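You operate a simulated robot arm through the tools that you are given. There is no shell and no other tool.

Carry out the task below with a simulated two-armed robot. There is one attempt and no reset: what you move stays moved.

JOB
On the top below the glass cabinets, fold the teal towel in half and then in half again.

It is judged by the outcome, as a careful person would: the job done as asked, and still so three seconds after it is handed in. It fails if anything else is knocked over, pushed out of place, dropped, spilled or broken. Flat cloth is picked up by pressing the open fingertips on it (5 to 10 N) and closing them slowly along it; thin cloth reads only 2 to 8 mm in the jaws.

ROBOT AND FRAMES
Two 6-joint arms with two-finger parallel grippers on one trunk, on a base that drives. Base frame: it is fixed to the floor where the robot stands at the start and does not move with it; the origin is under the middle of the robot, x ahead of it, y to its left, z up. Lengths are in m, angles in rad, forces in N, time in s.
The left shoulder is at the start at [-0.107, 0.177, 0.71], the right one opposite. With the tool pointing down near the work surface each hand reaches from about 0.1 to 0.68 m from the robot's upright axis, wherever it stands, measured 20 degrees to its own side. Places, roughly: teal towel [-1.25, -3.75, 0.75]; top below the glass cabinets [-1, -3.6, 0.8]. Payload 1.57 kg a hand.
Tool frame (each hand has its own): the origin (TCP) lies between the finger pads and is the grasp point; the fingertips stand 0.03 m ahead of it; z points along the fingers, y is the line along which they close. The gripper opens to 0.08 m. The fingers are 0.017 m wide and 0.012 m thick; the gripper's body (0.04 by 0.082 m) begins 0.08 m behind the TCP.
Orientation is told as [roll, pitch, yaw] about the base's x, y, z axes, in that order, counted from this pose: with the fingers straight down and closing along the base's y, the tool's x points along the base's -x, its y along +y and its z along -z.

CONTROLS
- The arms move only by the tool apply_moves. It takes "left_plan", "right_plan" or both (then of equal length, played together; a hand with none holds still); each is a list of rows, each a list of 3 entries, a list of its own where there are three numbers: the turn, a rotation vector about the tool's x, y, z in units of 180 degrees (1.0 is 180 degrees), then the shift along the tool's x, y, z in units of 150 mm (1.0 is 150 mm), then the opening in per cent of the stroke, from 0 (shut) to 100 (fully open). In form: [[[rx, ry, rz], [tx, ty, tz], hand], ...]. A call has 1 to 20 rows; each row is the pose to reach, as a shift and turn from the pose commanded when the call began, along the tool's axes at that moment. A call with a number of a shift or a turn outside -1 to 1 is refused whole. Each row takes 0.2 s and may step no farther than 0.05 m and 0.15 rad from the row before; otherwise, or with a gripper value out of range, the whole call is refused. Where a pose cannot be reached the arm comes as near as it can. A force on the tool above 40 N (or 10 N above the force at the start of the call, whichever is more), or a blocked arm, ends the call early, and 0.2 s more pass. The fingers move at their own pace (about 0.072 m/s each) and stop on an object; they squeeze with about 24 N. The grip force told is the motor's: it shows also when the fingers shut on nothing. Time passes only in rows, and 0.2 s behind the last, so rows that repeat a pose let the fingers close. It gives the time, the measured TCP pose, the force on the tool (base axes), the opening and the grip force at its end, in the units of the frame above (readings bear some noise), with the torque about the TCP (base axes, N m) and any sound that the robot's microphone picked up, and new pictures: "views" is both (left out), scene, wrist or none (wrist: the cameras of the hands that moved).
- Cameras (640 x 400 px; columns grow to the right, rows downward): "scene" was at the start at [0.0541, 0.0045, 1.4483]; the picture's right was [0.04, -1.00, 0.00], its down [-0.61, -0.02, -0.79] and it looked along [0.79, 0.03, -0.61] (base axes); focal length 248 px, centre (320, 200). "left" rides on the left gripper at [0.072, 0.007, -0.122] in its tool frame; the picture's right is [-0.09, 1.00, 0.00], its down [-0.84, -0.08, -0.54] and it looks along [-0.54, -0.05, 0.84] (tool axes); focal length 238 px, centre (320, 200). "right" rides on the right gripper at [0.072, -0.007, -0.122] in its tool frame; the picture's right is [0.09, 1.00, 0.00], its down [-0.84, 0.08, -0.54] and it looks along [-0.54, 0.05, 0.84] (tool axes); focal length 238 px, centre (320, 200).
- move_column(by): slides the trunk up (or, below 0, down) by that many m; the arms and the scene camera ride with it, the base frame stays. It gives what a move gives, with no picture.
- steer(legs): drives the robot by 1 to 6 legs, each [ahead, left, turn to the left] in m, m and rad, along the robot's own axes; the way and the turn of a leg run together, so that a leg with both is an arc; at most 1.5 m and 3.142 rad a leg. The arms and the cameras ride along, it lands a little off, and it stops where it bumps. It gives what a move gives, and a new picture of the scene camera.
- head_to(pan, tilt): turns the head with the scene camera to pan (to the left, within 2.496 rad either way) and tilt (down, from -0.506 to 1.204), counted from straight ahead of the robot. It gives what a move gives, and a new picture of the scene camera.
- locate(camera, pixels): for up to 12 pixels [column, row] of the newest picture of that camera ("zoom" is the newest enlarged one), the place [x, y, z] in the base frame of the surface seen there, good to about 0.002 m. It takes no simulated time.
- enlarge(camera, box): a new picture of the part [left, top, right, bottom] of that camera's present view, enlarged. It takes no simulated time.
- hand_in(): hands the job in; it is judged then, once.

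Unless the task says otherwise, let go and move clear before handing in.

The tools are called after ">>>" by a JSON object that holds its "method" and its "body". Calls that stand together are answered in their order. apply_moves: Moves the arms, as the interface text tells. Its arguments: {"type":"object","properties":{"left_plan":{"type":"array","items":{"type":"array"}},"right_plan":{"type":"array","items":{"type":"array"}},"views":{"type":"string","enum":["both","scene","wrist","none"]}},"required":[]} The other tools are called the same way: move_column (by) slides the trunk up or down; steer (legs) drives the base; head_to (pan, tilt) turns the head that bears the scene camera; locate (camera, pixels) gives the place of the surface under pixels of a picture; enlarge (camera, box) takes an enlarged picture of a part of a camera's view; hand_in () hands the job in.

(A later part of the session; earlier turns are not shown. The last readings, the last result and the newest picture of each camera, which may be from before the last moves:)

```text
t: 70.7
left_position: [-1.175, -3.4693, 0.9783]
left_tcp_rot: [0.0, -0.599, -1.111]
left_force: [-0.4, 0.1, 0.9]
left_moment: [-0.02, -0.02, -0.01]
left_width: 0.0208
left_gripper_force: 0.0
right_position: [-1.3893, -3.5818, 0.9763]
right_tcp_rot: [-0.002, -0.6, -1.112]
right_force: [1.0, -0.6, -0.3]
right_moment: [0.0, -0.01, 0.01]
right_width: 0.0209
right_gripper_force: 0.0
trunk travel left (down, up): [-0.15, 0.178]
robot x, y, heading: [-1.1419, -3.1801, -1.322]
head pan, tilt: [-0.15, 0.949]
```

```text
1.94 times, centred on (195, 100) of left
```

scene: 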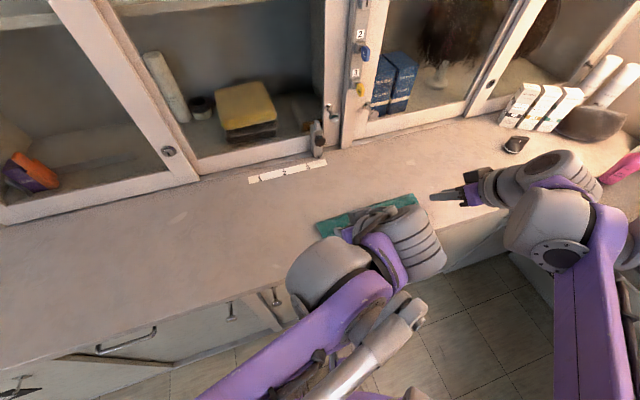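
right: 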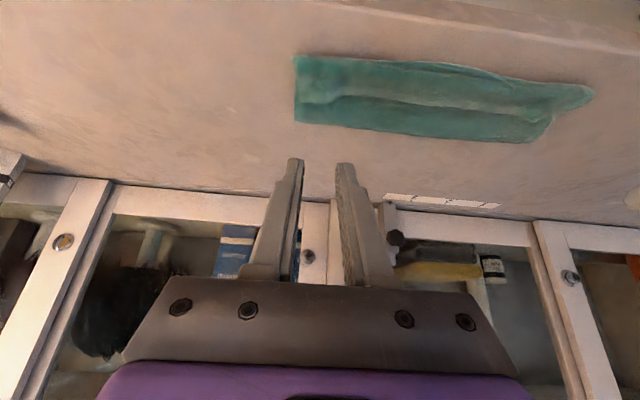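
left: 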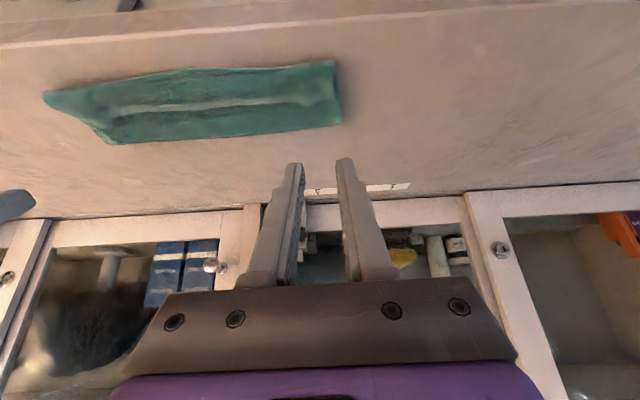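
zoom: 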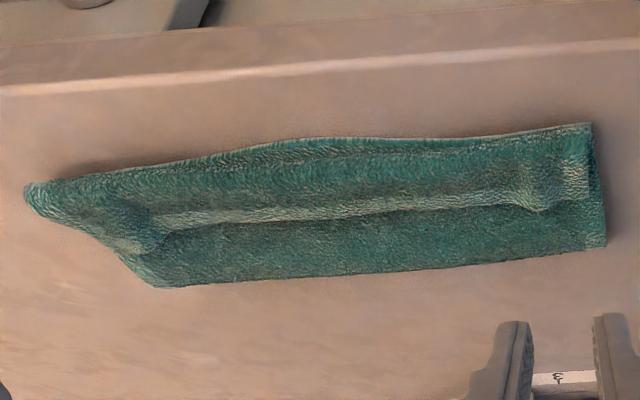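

There's a raised line (about 2 cm from the front edge) – the free rim has turned back. I sample heights across the strip to understand the layers.

>>> {"method": "locate", "body": {"camera": "zoom", "pixels": [[350, 138], [350, 145], [350, 155], [350, 170], [350, 185], [350, 195], [350, 203], [350, 210], [350, 220], [350, 240], [350, 260], [350, 278]]}}

>>> {"method": "locate", "body": {"camera": "zoom", "pixels": [[540, 132], [540, 150], [540, 175], [540, 195], [540, 206], [540, 215], [540, 240], [540, 254], [592, 125], [605, 245], [30, 195], [155, 284]]}}

```text
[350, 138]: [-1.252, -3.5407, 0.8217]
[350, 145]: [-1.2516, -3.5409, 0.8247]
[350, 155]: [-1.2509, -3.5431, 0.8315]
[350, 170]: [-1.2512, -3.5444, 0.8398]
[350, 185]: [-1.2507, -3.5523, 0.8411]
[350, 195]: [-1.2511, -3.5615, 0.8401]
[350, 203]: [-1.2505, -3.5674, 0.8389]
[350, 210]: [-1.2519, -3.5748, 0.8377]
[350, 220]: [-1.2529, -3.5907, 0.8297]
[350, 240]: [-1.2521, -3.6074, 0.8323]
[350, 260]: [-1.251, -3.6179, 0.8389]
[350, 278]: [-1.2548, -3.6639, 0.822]
```

```text
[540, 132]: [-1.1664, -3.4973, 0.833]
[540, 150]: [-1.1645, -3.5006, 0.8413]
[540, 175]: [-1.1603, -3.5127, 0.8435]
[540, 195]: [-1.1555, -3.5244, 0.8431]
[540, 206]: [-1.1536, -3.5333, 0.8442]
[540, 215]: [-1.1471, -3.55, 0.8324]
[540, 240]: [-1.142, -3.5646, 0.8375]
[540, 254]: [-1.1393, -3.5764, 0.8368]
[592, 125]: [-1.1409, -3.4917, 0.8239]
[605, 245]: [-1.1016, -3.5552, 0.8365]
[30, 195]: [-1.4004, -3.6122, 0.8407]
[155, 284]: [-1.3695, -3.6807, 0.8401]
```

The front rim is raised (z≈0.841 over ~3 cm) – a turned-back hem or bulge. I move the left arm aside to get a clear top view.

>>> {"method": "apply_moves", "body": {"left_plan": [[[0, 0, 0], [0, 0.25, 0], 26], [[0, 0, 0], [0, 0.5, 0], 26], [[0, 0, 0], [0, 0.75, 0], 26], [[0, 0, 0], [0, 1.0, 0], 26]], "views": "scene"}}

>>> {"method": "enlarge", "body": {"camera": "scene", "box": [300, 175, 440, 262]}}

```text
t: 71.7
left_position: [-1.0409, -3.402, 0.9737]
left_tcp_rot: [-0.002, -0.602, -1.112]
left_force: [-0.2, 0.5, -0.1]
left_moment: [0.02, 0.0, -0.01]
left_width: 0.0209
left_gripper_force: 0.0
right_position: [-1.3913, -3.5801, 0.977]
right_tcp_rot: [0.001, -0.602, -1.113]
right_force: [-0.2, -0.1, 0.3]
right_moment: [-0.01, 0.0, 0.03]
right_width: 0.0209
right_gripper_force: 0.0
trunk travel left (down, up): [-0.15, 0.178]
robot x, y, heading: [-1.144, -3.18, -1.323]
head pan, tilt: [-0.15, 0.949]
```

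scene: 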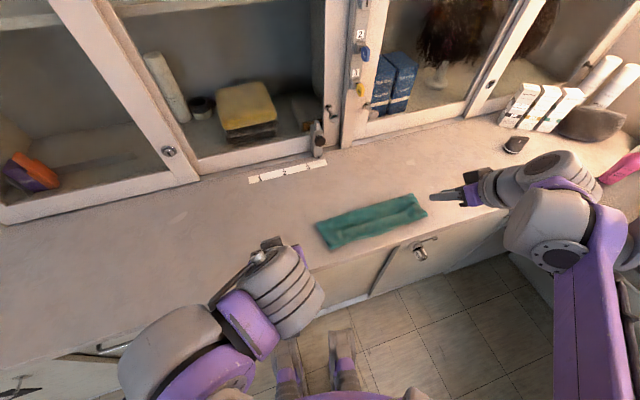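

```text
4.57 times, centred on (370, 218) of scene
```

zoom: 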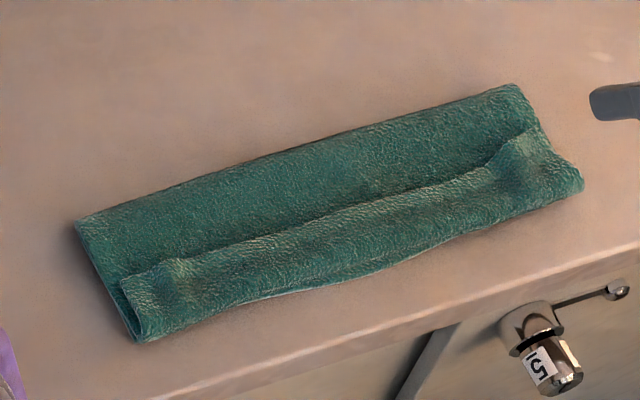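

Now it's clear: the strip's front rim is turned back as a ~3 cm hem (free edge from (122,278) to (540,128) in the zoom). I'll measure the free edge, front edge and crease so I can pick the hem up and lay it properly.

>>> {"method": "locate", "body": {"camera": "zoom", "pixels": [[80, 222], [190, 185], [300, 150], [410, 115], [512, 86], [142, 341], [250, 302], [360, 276], [470, 228], [582, 186], [130, 300], [120, 260]]}}

>>> {"method": "locate", "body": {"camera": "zoom", "pixels": [[124, 284], [160, 262], [190, 255], [240, 245], [300, 225], [350, 205], [400, 192], [450, 180], [495, 162], [520, 135], [540, 130], [325, 260]]}}

```text
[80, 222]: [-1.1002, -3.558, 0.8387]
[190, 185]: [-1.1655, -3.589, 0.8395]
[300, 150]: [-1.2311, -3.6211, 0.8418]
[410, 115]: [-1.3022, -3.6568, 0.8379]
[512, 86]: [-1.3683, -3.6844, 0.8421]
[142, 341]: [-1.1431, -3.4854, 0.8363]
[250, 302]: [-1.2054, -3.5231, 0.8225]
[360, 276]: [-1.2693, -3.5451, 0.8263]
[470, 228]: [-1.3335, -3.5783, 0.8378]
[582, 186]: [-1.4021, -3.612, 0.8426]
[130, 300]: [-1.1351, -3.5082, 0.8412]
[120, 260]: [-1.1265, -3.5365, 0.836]
```

```text
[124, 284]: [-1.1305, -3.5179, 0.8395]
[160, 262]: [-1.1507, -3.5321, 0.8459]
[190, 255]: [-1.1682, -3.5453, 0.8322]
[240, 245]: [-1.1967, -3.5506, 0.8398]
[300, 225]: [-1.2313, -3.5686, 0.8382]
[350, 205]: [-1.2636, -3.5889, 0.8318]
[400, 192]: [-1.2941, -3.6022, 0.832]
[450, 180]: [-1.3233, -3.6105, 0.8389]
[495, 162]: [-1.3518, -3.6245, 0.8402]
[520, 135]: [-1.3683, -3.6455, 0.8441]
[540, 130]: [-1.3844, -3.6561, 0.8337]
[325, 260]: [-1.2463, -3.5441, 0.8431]
```

The hem needs to be picked up by its free edge and re-laid. I'll do that with the fingers closing across the edge (hands turned 90°), so the cloth is held like a sheet; first I bring both hands vertical again, higher up.

>>> {"method": "apply_moves", "body": {"left_plan": [[[0, 0.04, 0], [-0.03, 0, -0.04], 40], [[0, 0.08, 0], [-0.06, 0, -0.08], 40], [[0, 0.12, 0], [-0.09, 0, -0.12], 40], [[0, 0.16, 0], [-0.113, 0, -0.165], 40], [[0, 0.191, 0], [-0.113, 0, -0.165], 40]], "right_plan": [[[0, 0.04, 0], [-0.03, 0, -0.04], 40], [[0, 0.08, 0], [-0.06, 0, -0.08], 40], [[0, 0.12, 0], [-0.09, 0, -0.12], 40], [[0, 0.16, 0], [-0.113, 0, -0.165], 40], [[0, 0.191, 0], [-0.113, 0, -0.165], 40]], "views": "none"}}

```text
t: 72.9
left_position: [-1.0388, -3.4044, 1.0086]
left_tcp_rot: [0.001, 0.003, -1.113]
left_force: [0.3, -0.2, 0.6]
left_moment: [0.03, -0.01, -0.01]
left_width: 0.0319
left_gripper_force: 0.0
right_position: [-1.39, -3.5821, 1.0078]
right_tcp_rot: [-0.002, 0.001, -1.113]
right_force: [0.1, -0.7, 0.4]
right_moment: [0.04, -0.03, 0.0]
right_width: 0.0317
right_gripper_force: 0.1
trunk travel left (down, up): [-0.15, 0.178]
robot x, y, heading: [-1.1404, -3.1776, -1.323]
head pan, tilt: [-0.15, 0.949]
```

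Now I turn the left hand +90° and the right -90° about their finger axes while moving above the hem's ends.

>>> {"method": "apply_moves", "body": {"left_plan": [[[0, 0, 0.0455], [-0.039, -0.089, 0], 40], [[0, 0, 0.091], [-0.077, -0.178, 0], 40], [[0, 0, 0.1364], [-0.116, -0.267, 0], 40], [[0, 0, 0.1818], [-0.155, -0.356, 0], 40], [[0, 0, 0.2273], [-0.193, -0.445, 0], 40], [[0, 0, 0.2727], [-0.232, -0.535, 0], 40], [[0, 0, 0.3182], [-0.27, -0.624, 0], 40], [[0, 0, 0.3636], [-0.309, -0.713, 0], 40], [[0, 0, 0.409], [-0.348, -0.802, 0], 40], [[0, 0, 0.4545], [-0.386, -0.891, 0], 40], [[0, 0, 0.5], [-0.425, -0.98, 0], 40]], "right_plan": [[[0, 0, -0.0455], [-0.041, -0.002, 0], 40], [[0, 0, -0.091], [-0.081, -0.003, 0], 40], [[0, 0, -0.1364], [-0.122, -0.005, 0], 40], [[0, 0, -0.1818], [-0.162, -0.006, 0], 40], [[0, 0, -0.2273], [-0.203, -0.008, 0], 40], [[0, 0, -0.2727], [-0.243, -0.01, 0], 40], [[0, 0, -0.3182], [-0.284, -0.011, 0], 40], [[0, 0, -0.3636], [-0.324, -0.013, 0], 40], [[0, 0, -0.409], [-0.365, -0.015, 0], 40], [[0, 0, -0.4545], [-0.405, -0.016, 0], 40], [[0, 0, -0.5], [-0.446, -0.018, 0], 40]]}}

```text
t: 75.3
left_position: [-1.1408, -3.5252, 1.0099]
left_tcp_rot: [0.003, -0.001, -2.685]
left_force: [0.4, -0.1, -0.4]
left_moment: [-0.01, 0.01, 0.01]
left_width: 0.032
left_gripper_force: 0.1
right_position: [-1.3626, -3.6431, 1.0089]
right_tcp_rot: [-0.002, -0.001, 0.461]
right_force: [0.4, -0.2, -0.4]
right_moment: [0.03, -0.03, 0.01]
right_width: 0.032
right_gripper_force: 0.1
trunk travel left (down, up): [-0.15, 0.178]
robot x, y, heading: [-1.1453, -3.1762, -1.318]
head pan, tilt: [-0.15, 0.949]
```

scene: 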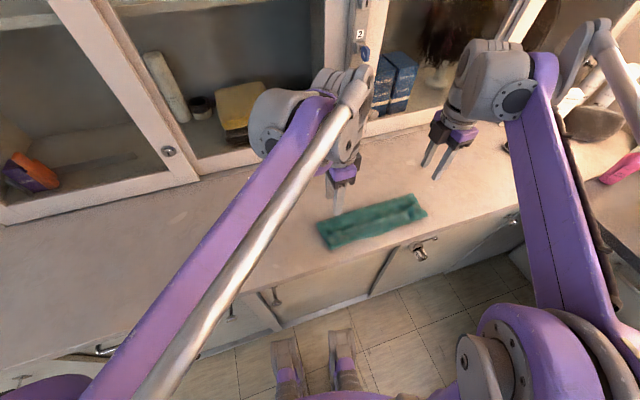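
right: 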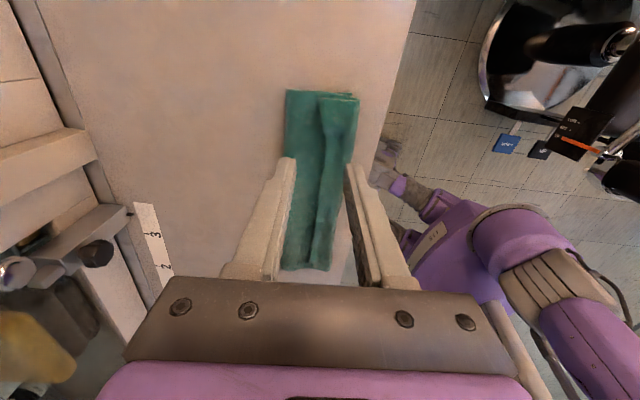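
left: 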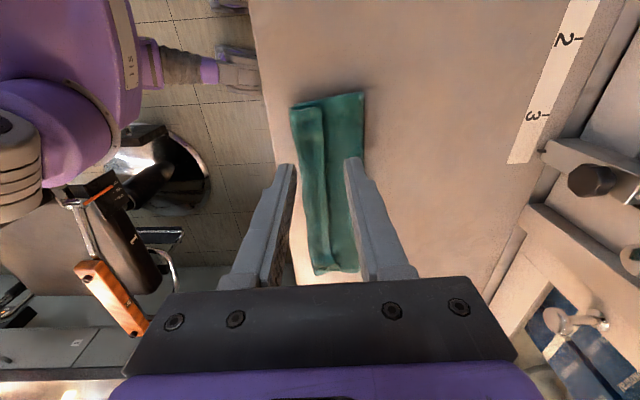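

The wrist views now show the hem clearly: left view hem at x 292–325 (robot side), right view hem at x 325–358. I lower both to ~2 cm above it.

>>> {"method": "apply_moves", "body": {"left_plan": [[[0, 0, 0], [-0.03, 0, 0.2], 45], [[0, 0, 0], [-0.063, 0, 0.4], 45], [[0, 0, 0], [-0.063, 0, 0.62], 45], [[0, 0, 0], [-0.063, 0, 0.833], 45]], "right_plan": [[[0, 0, 0], [0, 0, 0.2], 45], [[0, 0, 0], [0, 0, 0.4], 45], [[0, 0, 0], [0, 0, 0.62], 45], [[0, 0, 0], [0, 0, 0.833], 45]], "views": "wrist"}}

```text
t: 76.3
left_position: [-1.1483, -3.5301, 0.8817]
left_tcp_rot: [-0.001, 0.0, -2.681]
left_force: [0.2, 0.5, 0.2]
left_moment: [-0.02, -0.02, -0.01]
left_width: 0.0359
left_gripper_force: 0.1
right_position: [-1.3612, -3.6418, 0.8814]
right_tcp_rot: [-0.001, 0.0, 0.458]
right_force: [0.3, 0.7, -0.6]
right_moment: [-0.01, 0.0, -0.02]
right_width: 0.036
right_gripper_force: 0.2
trunk travel left (down, up): [-0.15, 0.178]
robot x, y, heading: [-1.1434, -3.1772, -1.319]
head pan, tilt: [-0.15, 0.949]
```

right: 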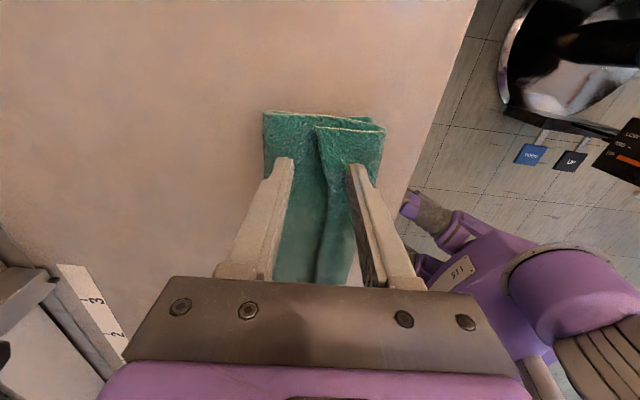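
left: 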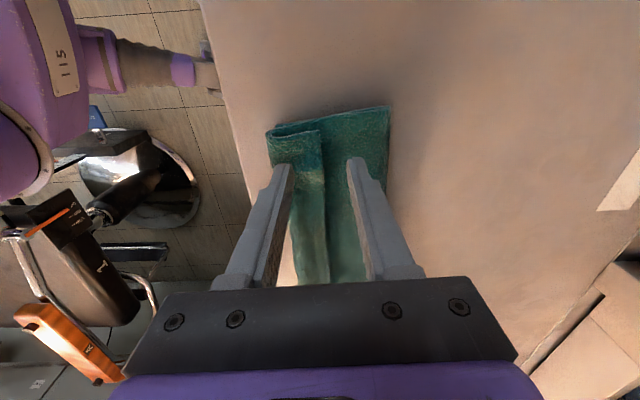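

Fingers straddle the hem's free edge in both views (left: edge x≈325 between tips 290/350; right: edge x≈320 between 290/350). I lower to press onto the hem.

>>> {"method": "apply_moves", "body": {"left_plan": [[[0, 0, 0], [0, 0, 0.04], 45], [[0, 0, 0], [0, 0, 0.08], 45], [[0, 0, 0], [0, 0, 0.11], 45], [[0, 0, 0], [0, 0, 0.125], 45], [[0, 0, 0], [0, 0, 0.125], 45]], "right_plan": [[[0, 0, 0], [0, 0, 0.04], 45], [[0, 0, 0], [0, 0, 0.08], 45], [[0, 0, 0], [0, 0, 0.11], 45], [[0, 0, 0], [0, 0, 0.125], 45], [[0, 0, 0], [0, 0, 0.125], 45]], "views": "wrist"}}

```text
t: 77.5
left_position: [-1.1478, -3.5301, 0.8655]
left_tcp_rot: [0.001, 0.0, -2.683]
left_force: [0.5, -0.7, 0.8]
left_moment: [0.0, 0.01, 0.0]
left_width: 0.0359
left_gripper_force: 0.1
right_position: [-1.3605, -3.6405, 0.8628]
right_tcp_rot: [-0.001, -0.002, 0.458]
right_force: [0.0, 0.4, 0.1]
right_moment: [0.02, -0.01, 0.03]
right_width: 0.0362
right_gripper_force: 0.1
trunk travel left (down, up): [-0.15, 0.178]
robot x, y, heading: [-1.1403, -3.1784, -1.318]
head pan, tilt: [-0.15, 0.949]
```

right: 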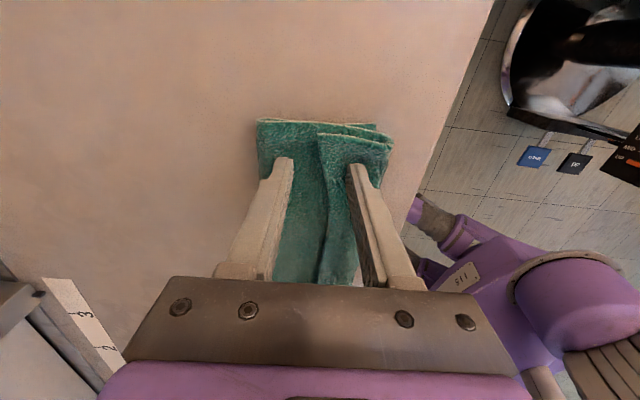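
left: 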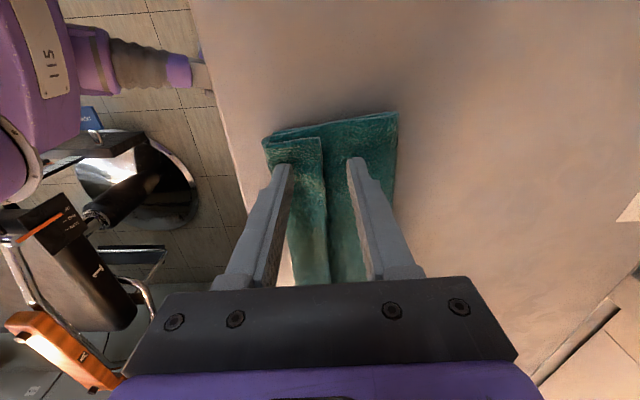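

Hardly any force yet (the hem is springy). I go 4–6 mm lower and then close slowly to catch the rim.

>>> {"method": "apply_moves", "body": {"left_plan": [[[0, 0, 0], [0, 0, 0.015], 45], [[0, 0, 0], [0, 0, 0.03], 45], [[0, 0, 0], [0, 0, 0.04], 45], [[0, 0, 0], [0, 0, 0.04], 45]], "right_plan": [[[0, 0, 0], [0, 0, 0.015], 45], [[0, 0, 0], [0, 0, 0.03], 45], [[0, 0, 0], [0, 0, 0.03], 45], [[0, 0, 0], [0, 0, 0.03], 45]], "views": "none"}}

```text
t: 78.5
left_position: [-1.15, -3.5296, 0.8589]
left_tcp_rot: [0.001, 0.001, -2.682]
left_force: [0.9, -0.6, 5.1]
left_moment: [0.12, 0.03, 0.02]
left_width: 0.036
left_gripper_force: 0.0
right_position: [-1.3627, -3.641, 0.8598]
right_tcp_rot: [-0.001, -0.001, 0.458]
right_force: [0.1, 0.1, 3.7]
right_moment: [0.1, 0.0, -0.01]
right_width: 0.0355
right_gripper_force: 0.0
trunk travel left (down, up): [-0.15, 0.178]
robot x, y, heading: [-1.144, -3.1789, -1.321]
head pan, tilt: [-0.15, 0.949]
```

Contact at 5 and 4 N. Closing slowly.

>>> {"method": "apply_moves", "body": {"left_plan": [[[0, 0, 0], [0, 0, 0], 40], [[0, 0, 0], [0, 0, 0], 35], [[0, 0, 0], [0, 0, 0], 30], [[0, 0, 0], [0, 0, 0], 25], [[0, 0, 0], [0, 0, 0], 20]], "right_plan": [[[0, 0, 0], [0, 0, 0], 40], [[0, 0, 0], [0, 0, 0], 35], [[0, 0, 0], [0, 0, 0], 30], [[0, 0, 0], [0, 0, 0], 25], [[0, 0, 0], [0, 0, 0], 20]], "views": "wrist"}}

```text
t: 79.7
left_position: [-1.1495, -3.5293, 0.86]
left_tcp_rot: [0.001, 0.0, -2.682]
left_force: [1.1, -0.4, 4.4]
left_moment: [0.05, 0.04, 0.02]
left_width: 0.0164
left_gripper_force: 0.1
right_position: [-1.3629, -3.6424, 0.8597]
right_tcp_rot: [-0.004, 0.0, 0.46]
right_force: [0.1, 0.4, 3.5]
right_moment: [0.01, 0.01, 0.01]
right_width: 0.017
right_gripper_force: 0.5
trunk travel left (down, up): [-0.15, 0.178]
robot x, y, heading: [-1.1428, -3.1795, -1.323]
head pan, tilt: [-0.15, 0.949]
```

right: 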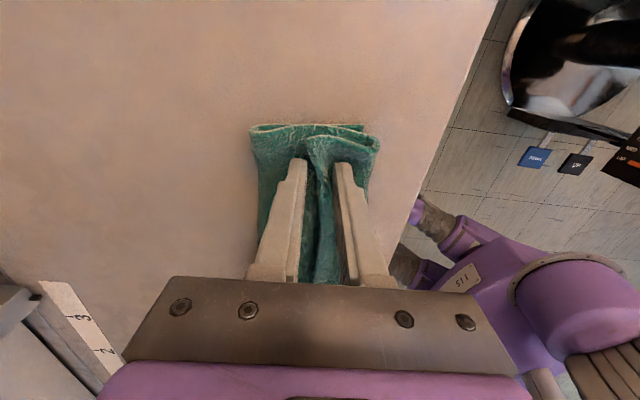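
left: 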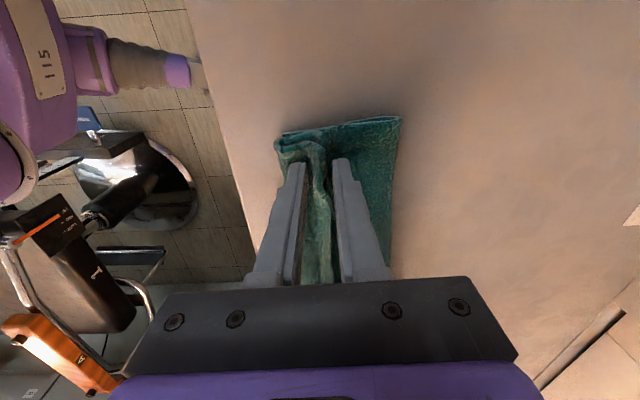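

The hem is rising between the fingers in both views. I close the rest of the way.

>>> {"method": "apply_moves", "body": {"left_plan": [[[0, 0, 0], [0, 0, 0], 16], [[0, 0, 0], [0, 0, 0], 12], [[0, 0, 0], [0, 0, 0], 8], [[0, 0, 0], [0, 0, 0], 4], [[0, 0, 0], [0, 0, 0], 0], [[0, 0, 0], [0, 0, 0], 0]], "right_plan": [[[0, 0, 0], [0, 0, 0], 16], [[0, 0, 0], [0, 0, 0], 12], [[0, 0, 0], [0, 0, 0], 8], [[0, 0, 0], [0, 0, 0], 4], [[0, 0, 0], [0, 0, 0], 0], [[0, 0, 0], [0, 0, 0], 0]], "views": "wrist"}}

```text
t: 81.1
left_position: [-1.1497, -3.5296, 0.8612]
left_tcp_rot: [0.002, -0.001, -2.682]
left_force: [-1.0, 0.7, 4.0]
left_moment: [0.0, 0.02, 0.01]
left_width: 0.0057
left_gripper_force: 24.0
right_position: [-1.3618, -3.6419, 0.8601]
right_tcp_rot: [-0.001, 0.001, 0.459]
right_force: [0.3, 0.4, 5.1]
right_moment: [0.0, 0.04, 0.03]
right_width: 0.0054
right_gripper_force: 24.1
trunk travel left (down, up): [-0.15, 0.178]
robot x, y, heading: [-1.141, -3.1809, -1.321]
head pan, tilt: [-0.15, 0.949]
```

right: 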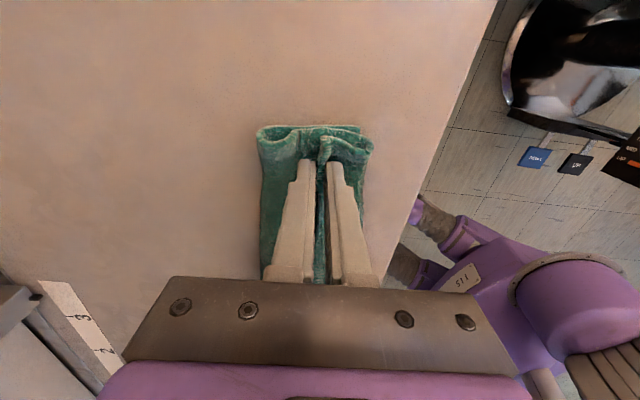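
left: 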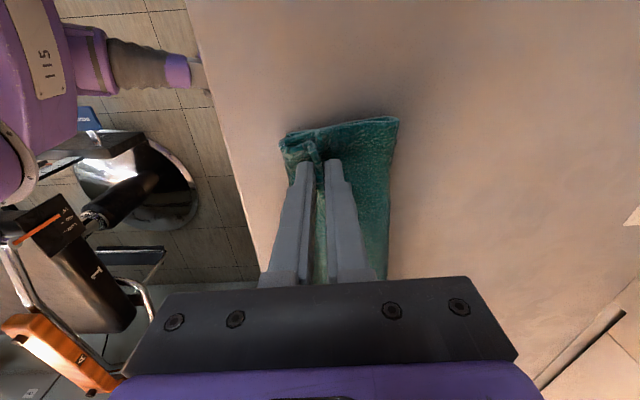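

Both hold ~5.5 mm. I lift 4.5 cm straight up and check what came along.

>>> {"method": "apply_moves", "body": {"left_plan": [[[0, 0, 0], [0, 0, -0.07], 0], [[0, 0, 0], [0, 0, -0.15], 0], [[0, 0, 0], [0, 0, -0.23], 0], [[0, 0, 0], [0, 0, -0.3], 0]], "right_plan": [[[0, 0, 0], [0, 0, -0.07], 0], [[0, 0, 0], [0, 0, -0.15], 0], [[0, 0, 0], [0, 0, -0.23], 0], [[0, 0, 0], [0, 0, -0.3], 0]]}}

>>> {"method": "enlarge", "body": {"camera": "left", "box": [220, 80, 460, 230]}}

>>> {"method": "enlarge", "body": {"camera": "right", "box": [200, 80, 440, 230]}}

```text
t: 82.1
left_position: [-1.1493, -3.5295, 0.904]
left_tcp_rot: [0.003, 0.0, -2.684]
left_force: [0.3, 0.6, -0.9]
left_moment: [-0.01, -0.03, 0.0]
left_width: 0.0057
left_gripper_force: 23.8
right_position: [-1.3618, -3.6417, 0.9053]
right_tcp_rot: [-0.002, 0.001, 0.458]
right_force: [0.3, 0.3, 0.1]
right_moment: [0.01, -0.03, 0.01]
right_width: 0.0046
right_gripper_force: 23.7
trunk travel left (down, up): [-0.15, 0.178]
robot x, y, heading: [-1.142, -3.1783, -1.317]
head pan, tilt: [-0.15, 0.949]
```

scene: 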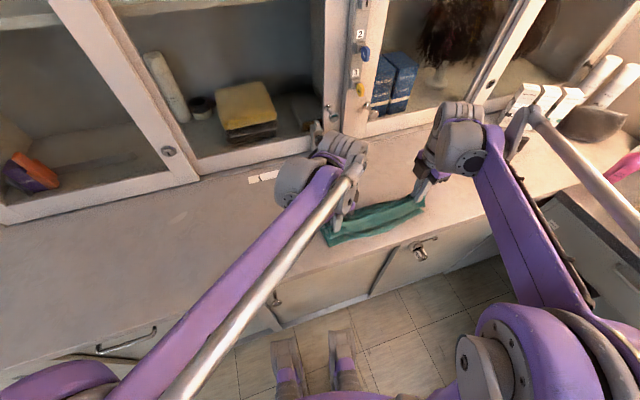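
right: 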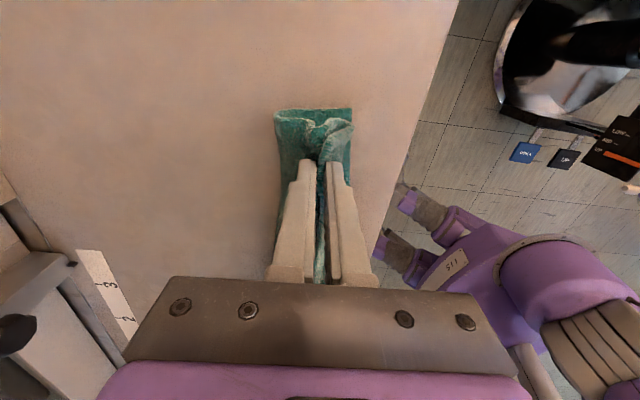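
left: 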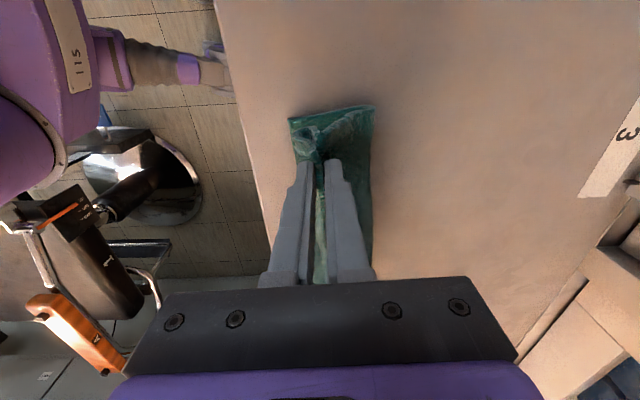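

```text
2.67 times, centred on (340, 155) of left
```

zoom: 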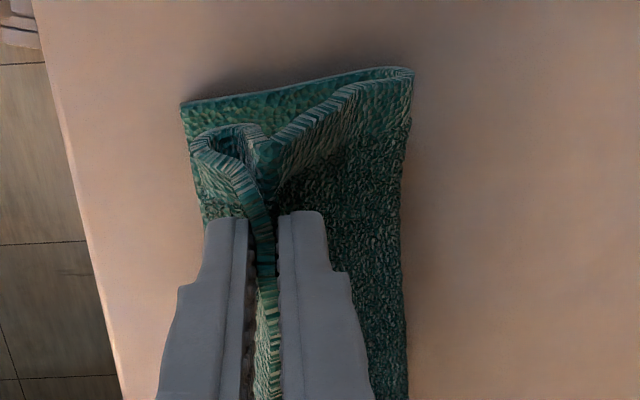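

```text
2.67 times, centred on (320, 155) of right
```

zoom: 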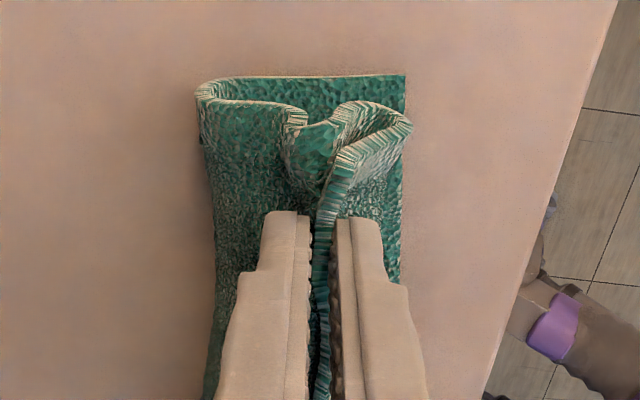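

The wrist close-ups show the free rim held upright between the fingers, with the cloth looping beneath. I sample heights along the right end's profile to see whether the layer beneath is also caught.

>>> {"method": "locate", "body": {"camera": "zoom", "pixels": [[205, 100], [250, 100], [298, 112], [295, 150], [315, 150], [325, 165], [345, 110], [380, 108], [405, 130], [350, 160], [380, 90], [250, 180]]}}

>>> {"method": "locate", "body": {"camera": "zoom", "pixels": [[325, 200], [320, 300], [300, 185], [280, 190], [240, 240], [385, 200], [395, 250], [365, 190], [310, 130], [330, 130], [220, 140], [398, 80]]}}

```text
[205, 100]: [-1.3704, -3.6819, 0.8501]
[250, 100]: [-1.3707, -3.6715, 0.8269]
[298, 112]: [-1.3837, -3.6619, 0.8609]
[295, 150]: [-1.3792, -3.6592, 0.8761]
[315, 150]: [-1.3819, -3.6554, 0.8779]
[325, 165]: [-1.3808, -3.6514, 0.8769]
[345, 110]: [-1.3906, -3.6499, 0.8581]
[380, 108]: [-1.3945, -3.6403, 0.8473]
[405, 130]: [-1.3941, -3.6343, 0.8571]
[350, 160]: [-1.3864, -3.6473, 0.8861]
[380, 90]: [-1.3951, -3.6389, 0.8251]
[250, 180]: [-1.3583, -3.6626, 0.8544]
```

```text
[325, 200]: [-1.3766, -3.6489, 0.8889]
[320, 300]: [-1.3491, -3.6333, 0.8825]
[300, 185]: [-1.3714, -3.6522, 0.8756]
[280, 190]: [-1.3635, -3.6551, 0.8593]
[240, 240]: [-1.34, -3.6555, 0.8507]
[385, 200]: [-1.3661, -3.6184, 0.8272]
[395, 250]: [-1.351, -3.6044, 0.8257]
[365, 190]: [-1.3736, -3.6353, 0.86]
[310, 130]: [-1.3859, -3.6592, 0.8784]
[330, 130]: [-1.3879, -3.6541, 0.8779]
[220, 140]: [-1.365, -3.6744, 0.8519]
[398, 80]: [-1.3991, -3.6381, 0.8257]
```

The layer beneath is also caught, but only ~3 mm into the tips (z≈0.878 vs tip 0.875), whereas the free rim is ~12 mm in (z≈0.888). I check the left hand the same way.

>>> {"method": "enlarge", "body": {"camera": "left", "box": [270, 90, 390, 190]}}

```text
4.00 times, centred on (330, 140) of left
```

zoom: 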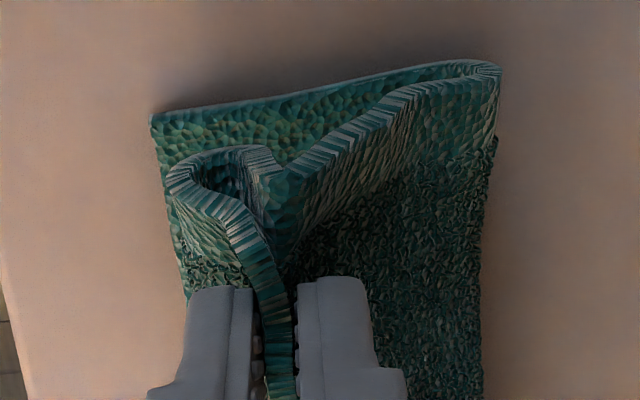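

>>> {"method": "locate", "body": {"camera": "zoom", "pixels": [[490, 75], [400, 100], [330, 150], [300, 170], [280, 190], [275, 160], [230, 155], [185, 175], [220, 205], [255, 245], [270, 290], [285, 240]]}}

```text
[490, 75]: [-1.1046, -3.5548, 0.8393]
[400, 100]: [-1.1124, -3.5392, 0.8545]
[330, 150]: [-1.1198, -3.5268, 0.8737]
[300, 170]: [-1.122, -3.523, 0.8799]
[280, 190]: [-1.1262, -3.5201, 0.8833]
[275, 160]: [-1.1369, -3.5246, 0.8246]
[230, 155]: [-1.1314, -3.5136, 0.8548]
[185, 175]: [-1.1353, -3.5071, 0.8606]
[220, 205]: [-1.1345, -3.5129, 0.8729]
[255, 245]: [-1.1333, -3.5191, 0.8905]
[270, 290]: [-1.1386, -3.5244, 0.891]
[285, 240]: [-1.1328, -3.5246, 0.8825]
```

The left caught the under-layer ~9 mm deep and the rim ~17 mm. I'll set the cloth back down, loosen slightly so the under-layer drops, raise the fingers 6–9 mm and re-close on the rim only.

>>> {"method": "apply_moves", "body": {"left_plan": [[[0, 0, 0], [0, 0, 0.08], 0], [[0, 0, 0], [0, 0, 0.16], 0], [[0, 0, 0], [0, 0, 0.24], 0], [[0, 0, 0], [0, 0, 0.29], 0], [[0, 0, 0], [0, 0, 0.29], 10], [[0, 0, 0], [0, 0, 0.29], 16], [[0, 0, 0], [0, 0, 0.29], 16]], "right_plan": [[[0, 0, 0], [0, 0, 0.08], 0], [[0, 0, 0], [0, 0, 0.16], 0], [[0, 0, 0], [0, 0, 0.24], 0], [[0, 0, 0], [0, 0, 0.29], 0], [[0, 0, 0], [0, 0, 0.29], 10], [[0, 0, 0], [0, 0, 0.29], 16], [[0, 0, 0], [0, 0, 0.29], 16]], "views": "none"}}

>>> {"method": "enlarge", "body": {"camera": "left", "box": [250, 90, 410, 190]}}

>>> {"method": "enlarge", "body": {"camera": "right", "box": [240, 90, 400, 190]}}

```text
t: 83.7
left_position: [-1.1482, -3.5291, 0.8594]
left_tcp_rot: [0.002, 0.001, -2.682]
left_force: [1.3, -1.2, 5.2]
left_moment: [-0.03, 0.01, 0.01]
left_width: 0.0118
left_gripper_force: 0.0
right_position: [-1.3615, -3.6408, 0.8602]
right_tcp_rot: [-0.002, 0.0, 0.46]
right_force: [0.5, -1.0, 5.5]
right_moment: [0.04, -0.02, -0.03]
right_width: 0.012
right_gripper_force: 0.0
trunk travel left (down, up): [-0.15, 0.178]
robot x, y, heading: [-1.1438, -3.1801, -1.322]
head pan, tilt: [-0.15, 0.949]
```

```text
4.00 times, centred on (330, 140) of left
```

zoom: 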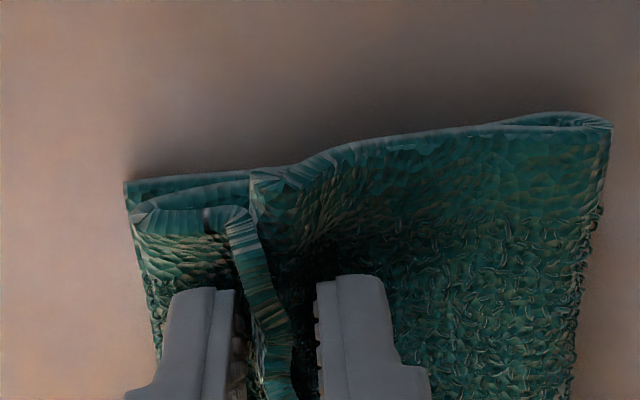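

```text
4.00 times, centred on (320, 140) of right
```

zoom: 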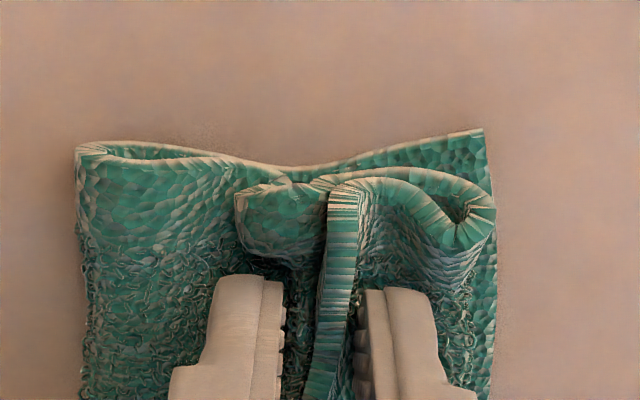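

Now the free rim stands upright between the fingers with the under-layer dropped in both views. I check the heights in the right view before re-closing.

>>> {"method": "locate", "body": {"camera": "zoom", "pixels": [[343, 200], [338, 260], [325, 350], [265, 190], [270, 225], [290, 260], [300, 290], [400, 180], [465, 200], [380, 240], [160, 150], [280, 170]]}}

```text
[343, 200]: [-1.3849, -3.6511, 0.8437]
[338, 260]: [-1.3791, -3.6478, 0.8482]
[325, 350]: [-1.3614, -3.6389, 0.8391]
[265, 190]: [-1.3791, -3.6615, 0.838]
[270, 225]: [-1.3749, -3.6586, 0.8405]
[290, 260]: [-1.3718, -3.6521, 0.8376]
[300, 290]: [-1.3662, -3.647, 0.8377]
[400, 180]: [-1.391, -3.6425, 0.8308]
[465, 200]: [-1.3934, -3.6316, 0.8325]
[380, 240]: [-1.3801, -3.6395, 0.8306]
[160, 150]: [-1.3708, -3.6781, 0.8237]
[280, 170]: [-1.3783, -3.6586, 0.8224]
```

The free rim is ~8 mm above the under-layer (0.845 vs 0.8375). I raise the fingers 8 mm and close on the rim only.

>>> {"method": "apply_moves", "body": {"left_plan": [[[0, 0, 0], [0, 0, -0.03], 16], [[0, 0, 0], [0, 0, -0.055], 16], [[0, 0, 0], [0, 0, -0.055], 10], [[0, 0, 0], [0, 0, -0.055], 5], [[0, 0, 0], [0, 0, -0.055], 0], [[0, 0, 0], [0, 0, -0.055], 0]], "right_plan": [[[0, 0, 0], [0, 0, -0.03], 16], [[0, 0, 0], [0, 0, -0.055], 16], [[0, 0, 0], [0, 0, -0.055], 10], [[0, 0, 0], [0, 0, -0.055], 5], [[0, 0, 0], [0, 0, -0.055], 0], [[0, 0, 0], [0, 0, -0.055], 0]], "views": "none"}}

>>> {"method": "enlarge", "body": {"camera": "left", "box": [250, 90, 410, 190]}}

>>> {"method": "enlarge", "body": {"camera": "right", "box": [240, 90, 400, 190]}}

```text
t: 85.1
left_position: [-1.1491, -3.5282, 0.8669]
left_tcp_rot: [0.001, 0.0, -2.683]
left_force: [-0.2, -0.7, -0.3]
left_moment: [-0.02, -0.02, -0.03]
left_width: 0.0058
left_gripper_force: 23.5
right_position: [-1.3616, -3.6418, 0.8697]
right_tcp_rot: [-0.002, 0.0, 0.46]
right_force: [0.3, 0.5, 0.2]
right_moment: [-0.03, -0.05, 0.01]
right_width: 0.0057
right_gripper_force: 23.6
trunk travel left (down, up): [-0.15, 0.178]
robot x, y, heading: [-1.1405, -3.1825, -1.322]
head pan, tilt: [-0.15, 0.949]
```

```text
4.00 times, centred on (330, 140) of left
```

zoom: 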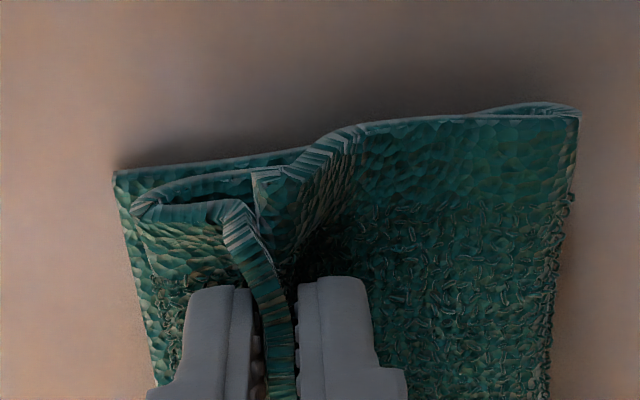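

```text
4.00 times, centred on (320, 140) of right
```

zoom: 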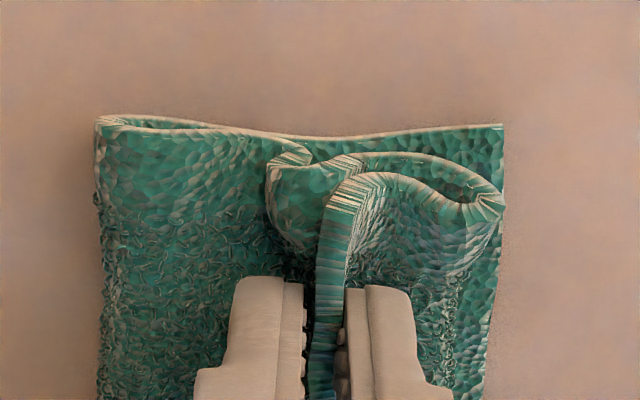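

Widths 5.8/5.7 mm suggest more than one layer may still be held. I lift 2 cm and look.

>>> {"method": "apply_moves", "body": {"left_plan": [[[0, 0, 0], [0, 0, -0.07], 0], [[0, 0, 0], [0, 0, -0.14], 0], [[0, 0, 0], [0, 0, -0.2], 0]], "right_plan": [[[0, 0, 0], [0, 0, -0.07], 0], [[0, 0, 0], [0, 0, -0.14], 0], [[0, 0, 0], [0, 0, -0.2], 0]], "views": "none"}}

>>> {"method": "enlarge", "body": {"camera": "left", "box": [250, 90, 410, 190]}}

>>> {"method": "enlarge", "body": {"camera": "right", "box": [240, 90, 400, 190]}}

```text
t: 85.9
left_position: [-1.1496, -3.529, 0.898]
left_tcp_rot: [0.0, 0.001, -2.684]
left_force: [-0.3, -0.5, -0.2]
left_moment: [-0.02, -0.01, 0.0]
left_width: 0.0056
left_gripper_force: 23.9
right_position: [-1.3612, -3.6398, 0.8989]
right_tcp_rot: [-0.002, 0.0, 0.459]
right_force: [0.6, 0.1, 0.1]
right_moment: [-0.02, 0.0, 0.0]
right_width: 0.0056
right_gripper_force: 23.8
trunk travel left (down, up): [-0.15, 0.178]
robot x, y, heading: [-1.1419, -3.1785, -1.319]
head pan, tilt: [-0.15, 0.949]
```

```text
4.00 times, centred on (330, 140) of left
```

zoom: 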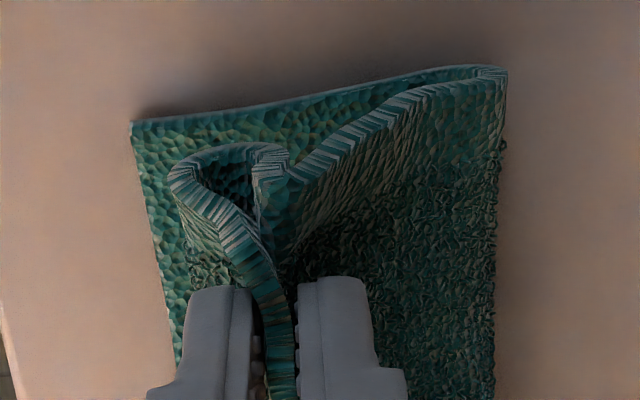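

```text
4.00 times, centred on (320, 140) of right
```

zoom: 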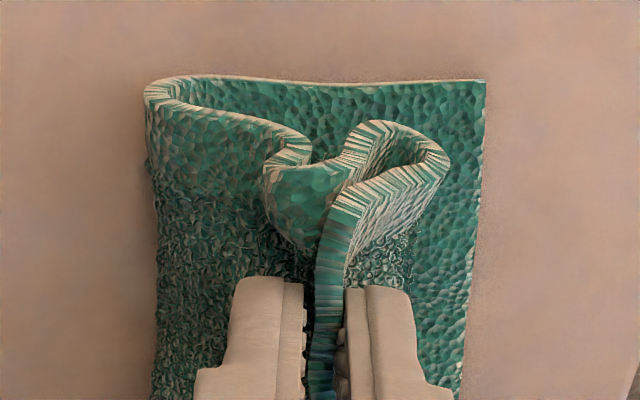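

The under-layer is still pinched along. I set it down again, open wider this time so it can drop freely, and look before raising.

>>> {"method": "apply_moves", "body": {"left_plan": [[[0, 0, 0], [0, 0, 0.08], 0], [[0, 0, 0], [0, 0, 0.16], 0], [[0, 0, 0], [0, 0, 0.23], 0], [[0, 0, 0], [0, 0, 0.23], 12], [[0, 0, 0], [0, 0, 0.23], 20], [[0, 0, 0], [0, 0, 0.23], 24], [[0, 0, 0], [0, 0, 0.2], 24], [[0, 0, 0], [0, 0, 0.17], 24]], "right_plan": [[[0, 0, 0], [0, 0, 0.08], 0], [[0, 0, 0], [0, 0, 0.16], 0], [[0, 0, 0], [0, 0, 0.23], 0], [[0, 0, 0], [0, 0, 0.23], 12], [[0, 0, 0], [0, 0, 0.23], 20], [[0, 0, 0], [0, 0, 0.23], 24], [[0, 0, 0], [0, 0, 0.2], 24], [[0, 0, 0], [0, 0, 0.17], 24]], "views": "none"}}

>>> {"method": "enlarge", "body": {"camera": "left", "box": [250, 90, 410, 190]}}

>>> {"method": "enlarge", "body": {"camera": "right", "box": [240, 90, 400, 190]}}

```text
t: 87.7
left_position: [-1.1504, -3.5293, 0.873]
left_tcp_rot: [0.002, 0.0, -2.683]
left_force: [-0.2, 0.1, -0.5]
left_moment: [0.03, 0.03, 0.0]
left_width: 0.0192
left_gripper_force: 0.0
right_position: [-1.3632, -3.6411, 0.8745]
right_tcp_rot: [-0.003, 0.001, 0.46]
right_force: [0.6, -0.4, 0.4]
right_moment: [0.04, 0.02, 0.0]
right_width: 0.0189
right_gripper_force: 0.0
trunk travel left (down, up): [-0.15, 0.178]
robot x, y, heading: [-1.1464, -3.1808, -1.317]
head pan, tilt: [-0.15, 0.949]
```

```text
4.00 times, centred on (330, 140) of left
```

zoom: 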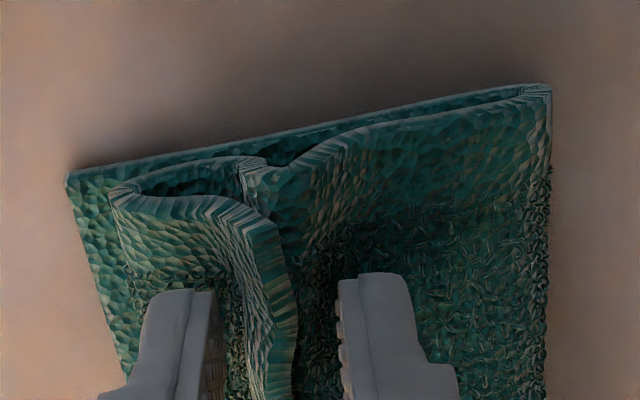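

```text
4.00 times, centred on (320, 140) of right
```

zoom: 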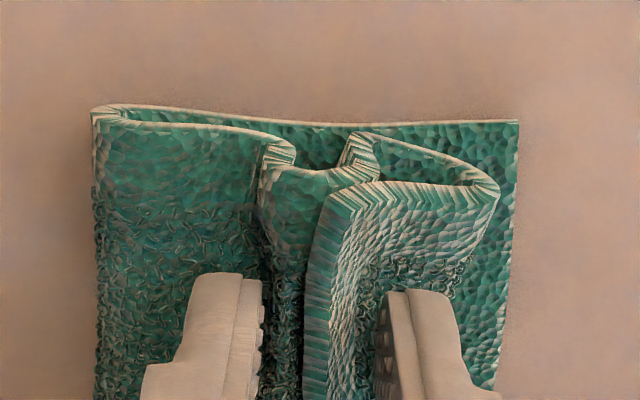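

The rim stands well separated in the gap now. I measure heights of the rim and under-layer between the fingers.

>>> {"method": "locate", "body": {"camera": "zoom", "pixels": [[322, 260], [318, 330], [315, 390], [285, 330], [280, 270], [290, 190], [280, 145], [355, 160], [345, 200], [440, 190], [350, 330], [200, 200]]}}

>>> {"method": "enlarge", "body": {"camera": "left", "box": [250, 100, 410, 200]}}

```text
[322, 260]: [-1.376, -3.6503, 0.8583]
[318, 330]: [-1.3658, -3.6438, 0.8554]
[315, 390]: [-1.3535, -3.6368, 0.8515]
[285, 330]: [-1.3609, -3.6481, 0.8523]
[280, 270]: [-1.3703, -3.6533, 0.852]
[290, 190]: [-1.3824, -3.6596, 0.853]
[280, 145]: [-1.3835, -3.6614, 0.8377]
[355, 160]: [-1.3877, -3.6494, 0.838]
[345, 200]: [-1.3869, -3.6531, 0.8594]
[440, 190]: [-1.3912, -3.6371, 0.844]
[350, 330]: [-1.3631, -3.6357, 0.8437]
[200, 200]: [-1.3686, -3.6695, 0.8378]
```

```text
4.00 times, centred on (330, 150) of left
```

zoom: 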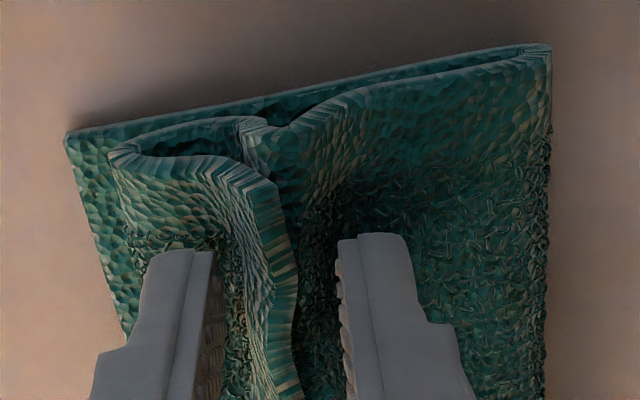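

>>> {"method": "locate", "body": {"camera": "zoom", "pixels": [[268, 220], [280, 280], [290, 350], [310, 330], [305, 280], [290, 200], [270, 160], [250, 130], [240, 300], [180, 200], [330, 130], [420, 200]]}}

```text
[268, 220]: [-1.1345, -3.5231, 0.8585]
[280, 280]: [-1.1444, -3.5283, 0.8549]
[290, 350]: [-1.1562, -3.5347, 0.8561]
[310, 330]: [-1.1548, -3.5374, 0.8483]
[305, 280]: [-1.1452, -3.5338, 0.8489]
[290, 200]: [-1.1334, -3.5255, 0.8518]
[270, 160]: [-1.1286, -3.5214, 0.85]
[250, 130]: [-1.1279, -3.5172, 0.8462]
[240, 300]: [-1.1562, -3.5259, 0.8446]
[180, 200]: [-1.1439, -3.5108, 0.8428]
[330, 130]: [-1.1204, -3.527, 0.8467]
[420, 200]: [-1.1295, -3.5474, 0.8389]
```

Rim at ~0.856–0.858, under-layer ridge ~0.850. I raise the tips to ~0.853 and close, to catch just the rim.

>>> {"method": "apply_moves", "body": {"left_plan": [[[0, 0, 0], [0, 0, -0.03], 24], [[0, 0, 0], [0, 0, -0.065], 24], [[0, 0, 0], [0, 0, -0.065], 16], [[0, 0, 0], [0, 0, -0.065], 10], [[0, 0, 0], [0, 0, -0.065], 5], [[0, 0, 0], [0, 0, -0.065], 0], [[0, 0, 0], [0, 0, -0.065], 0]], "right_plan": [[[0, 0, 0], [0, 0, -0.03], 24], [[0, 0, 0], [0, 0, -0.062], 24], [[0, 0, 0], [0, 0, -0.062], 16], [[0, 0, 0], [0, 0, -0.062], 10], [[0, 0, 0], [0, 0, -0.062], 5], [[0, 0, 0], [0, 0, -0.062], 0], [[0, 0, 0], [0, 0, -0.062], 0]], "views": "none"}}

>>> {"method": "enlarge", "body": {"camera": "left", "box": [250, 100, 410, 200]}}

>>> {"method": "enlarge", "body": {"camera": "right", "box": [240, 100, 400, 200]}}

```text
t: 89.3
left_position: [-1.1493, -3.5292, 0.8828]
left_tcp_rot: [0.001, -0.001, -2.682]
left_force: [0.3, 0.8, -1.5]
left_moment: [0.01, -0.01, 0.01]
left_width: 0.0028
left_gripper_force: 24.6
right_position: [-1.363, -3.6429, 0.8836]
right_tcp_rot: [-0.001, 0.0, 0.46]
right_force: [-0.5, -0.4, 0.4]
right_moment: [-0.02, -0.04, 0.02]
right_width: 0.0058
right_gripper_force: 23.6
trunk travel left (down, up): [-0.15, 0.178]
robot x, y, heading: [-1.1394, -3.1809, -1.319]
head pan, tilt: [-0.15, 0.949]
```

```text
4.00 times, centred on (330, 150) of left
```

zoom: 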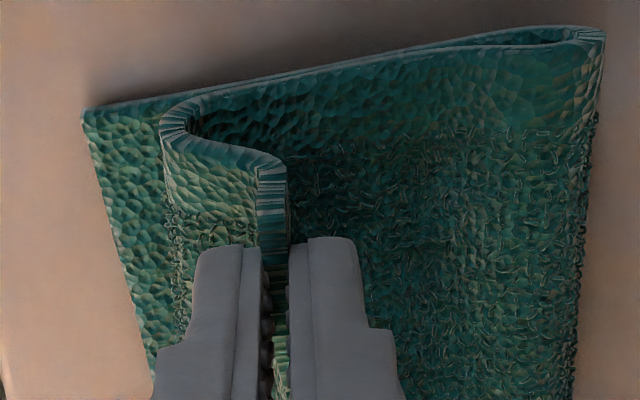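

```text
4.00 times, centred on (320, 150) of right
```

zoom: 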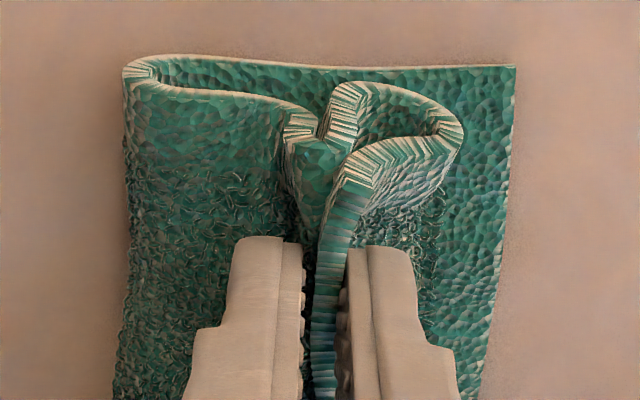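

Left now holds only the rim (2.8 mm, the under-layer has dropped flat). The right still holds both (5.8 mm), so I loosen only the right and re-measure.

>>> {"method": "apply_moves", "body": {"right_plan": [[[0, 0, 0], [0, 0, 0.03], 0], [[0, 0, 0], [0, 0, 0.03], 12], [[0, 0, 0], [0, 0, 0.03], 24], [[0, 0, 0], [0, 0, 0.03], 34], [[0, 0, 0], [0, 0, 0.03], 34]], "views": "none"}}

>>> {"method": "enlarge", "body": {"camera": "right", "box": [240, 100, 400, 200]}}

```text
t: 90.5
left_position: [-1.1505, -3.5305, 0.8843]
left_tcp_rot: [0.004, -0.002, -2.683]
left_force: [-1.1, -0.4, 0.0]
left_moment: [0.0, 0.0, -0.05]
left_width: 0.0027
left_gripper_force: 24.1
right_position: [-1.3616, -3.6435, 0.8787]
right_tcp_rot: [-0.002, 0.0, 0.459]
right_force: [0.7, 0.6, 0.4]
right_moment: [0.01, 0.0, 0.02]
right_width: 0.0271
right_gripper_force: 0.1
trunk travel left (down, up): [-0.15, 0.178]
robot x, y, heading: [-1.1436, -3.1818, -1.319]
head pan, tilt: [-0.15, 0.949]
```

```text
4.00 times, centred on (320, 150) of right
```

zoom: 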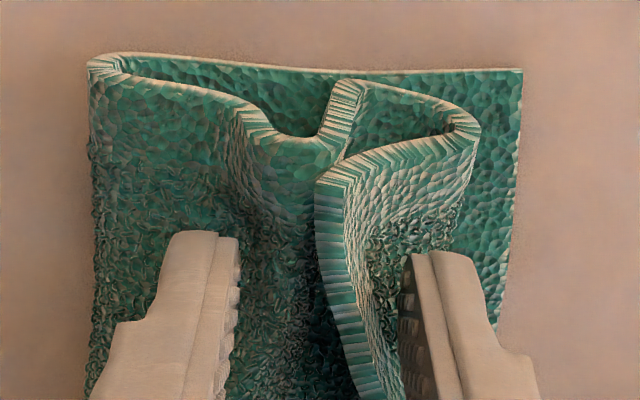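

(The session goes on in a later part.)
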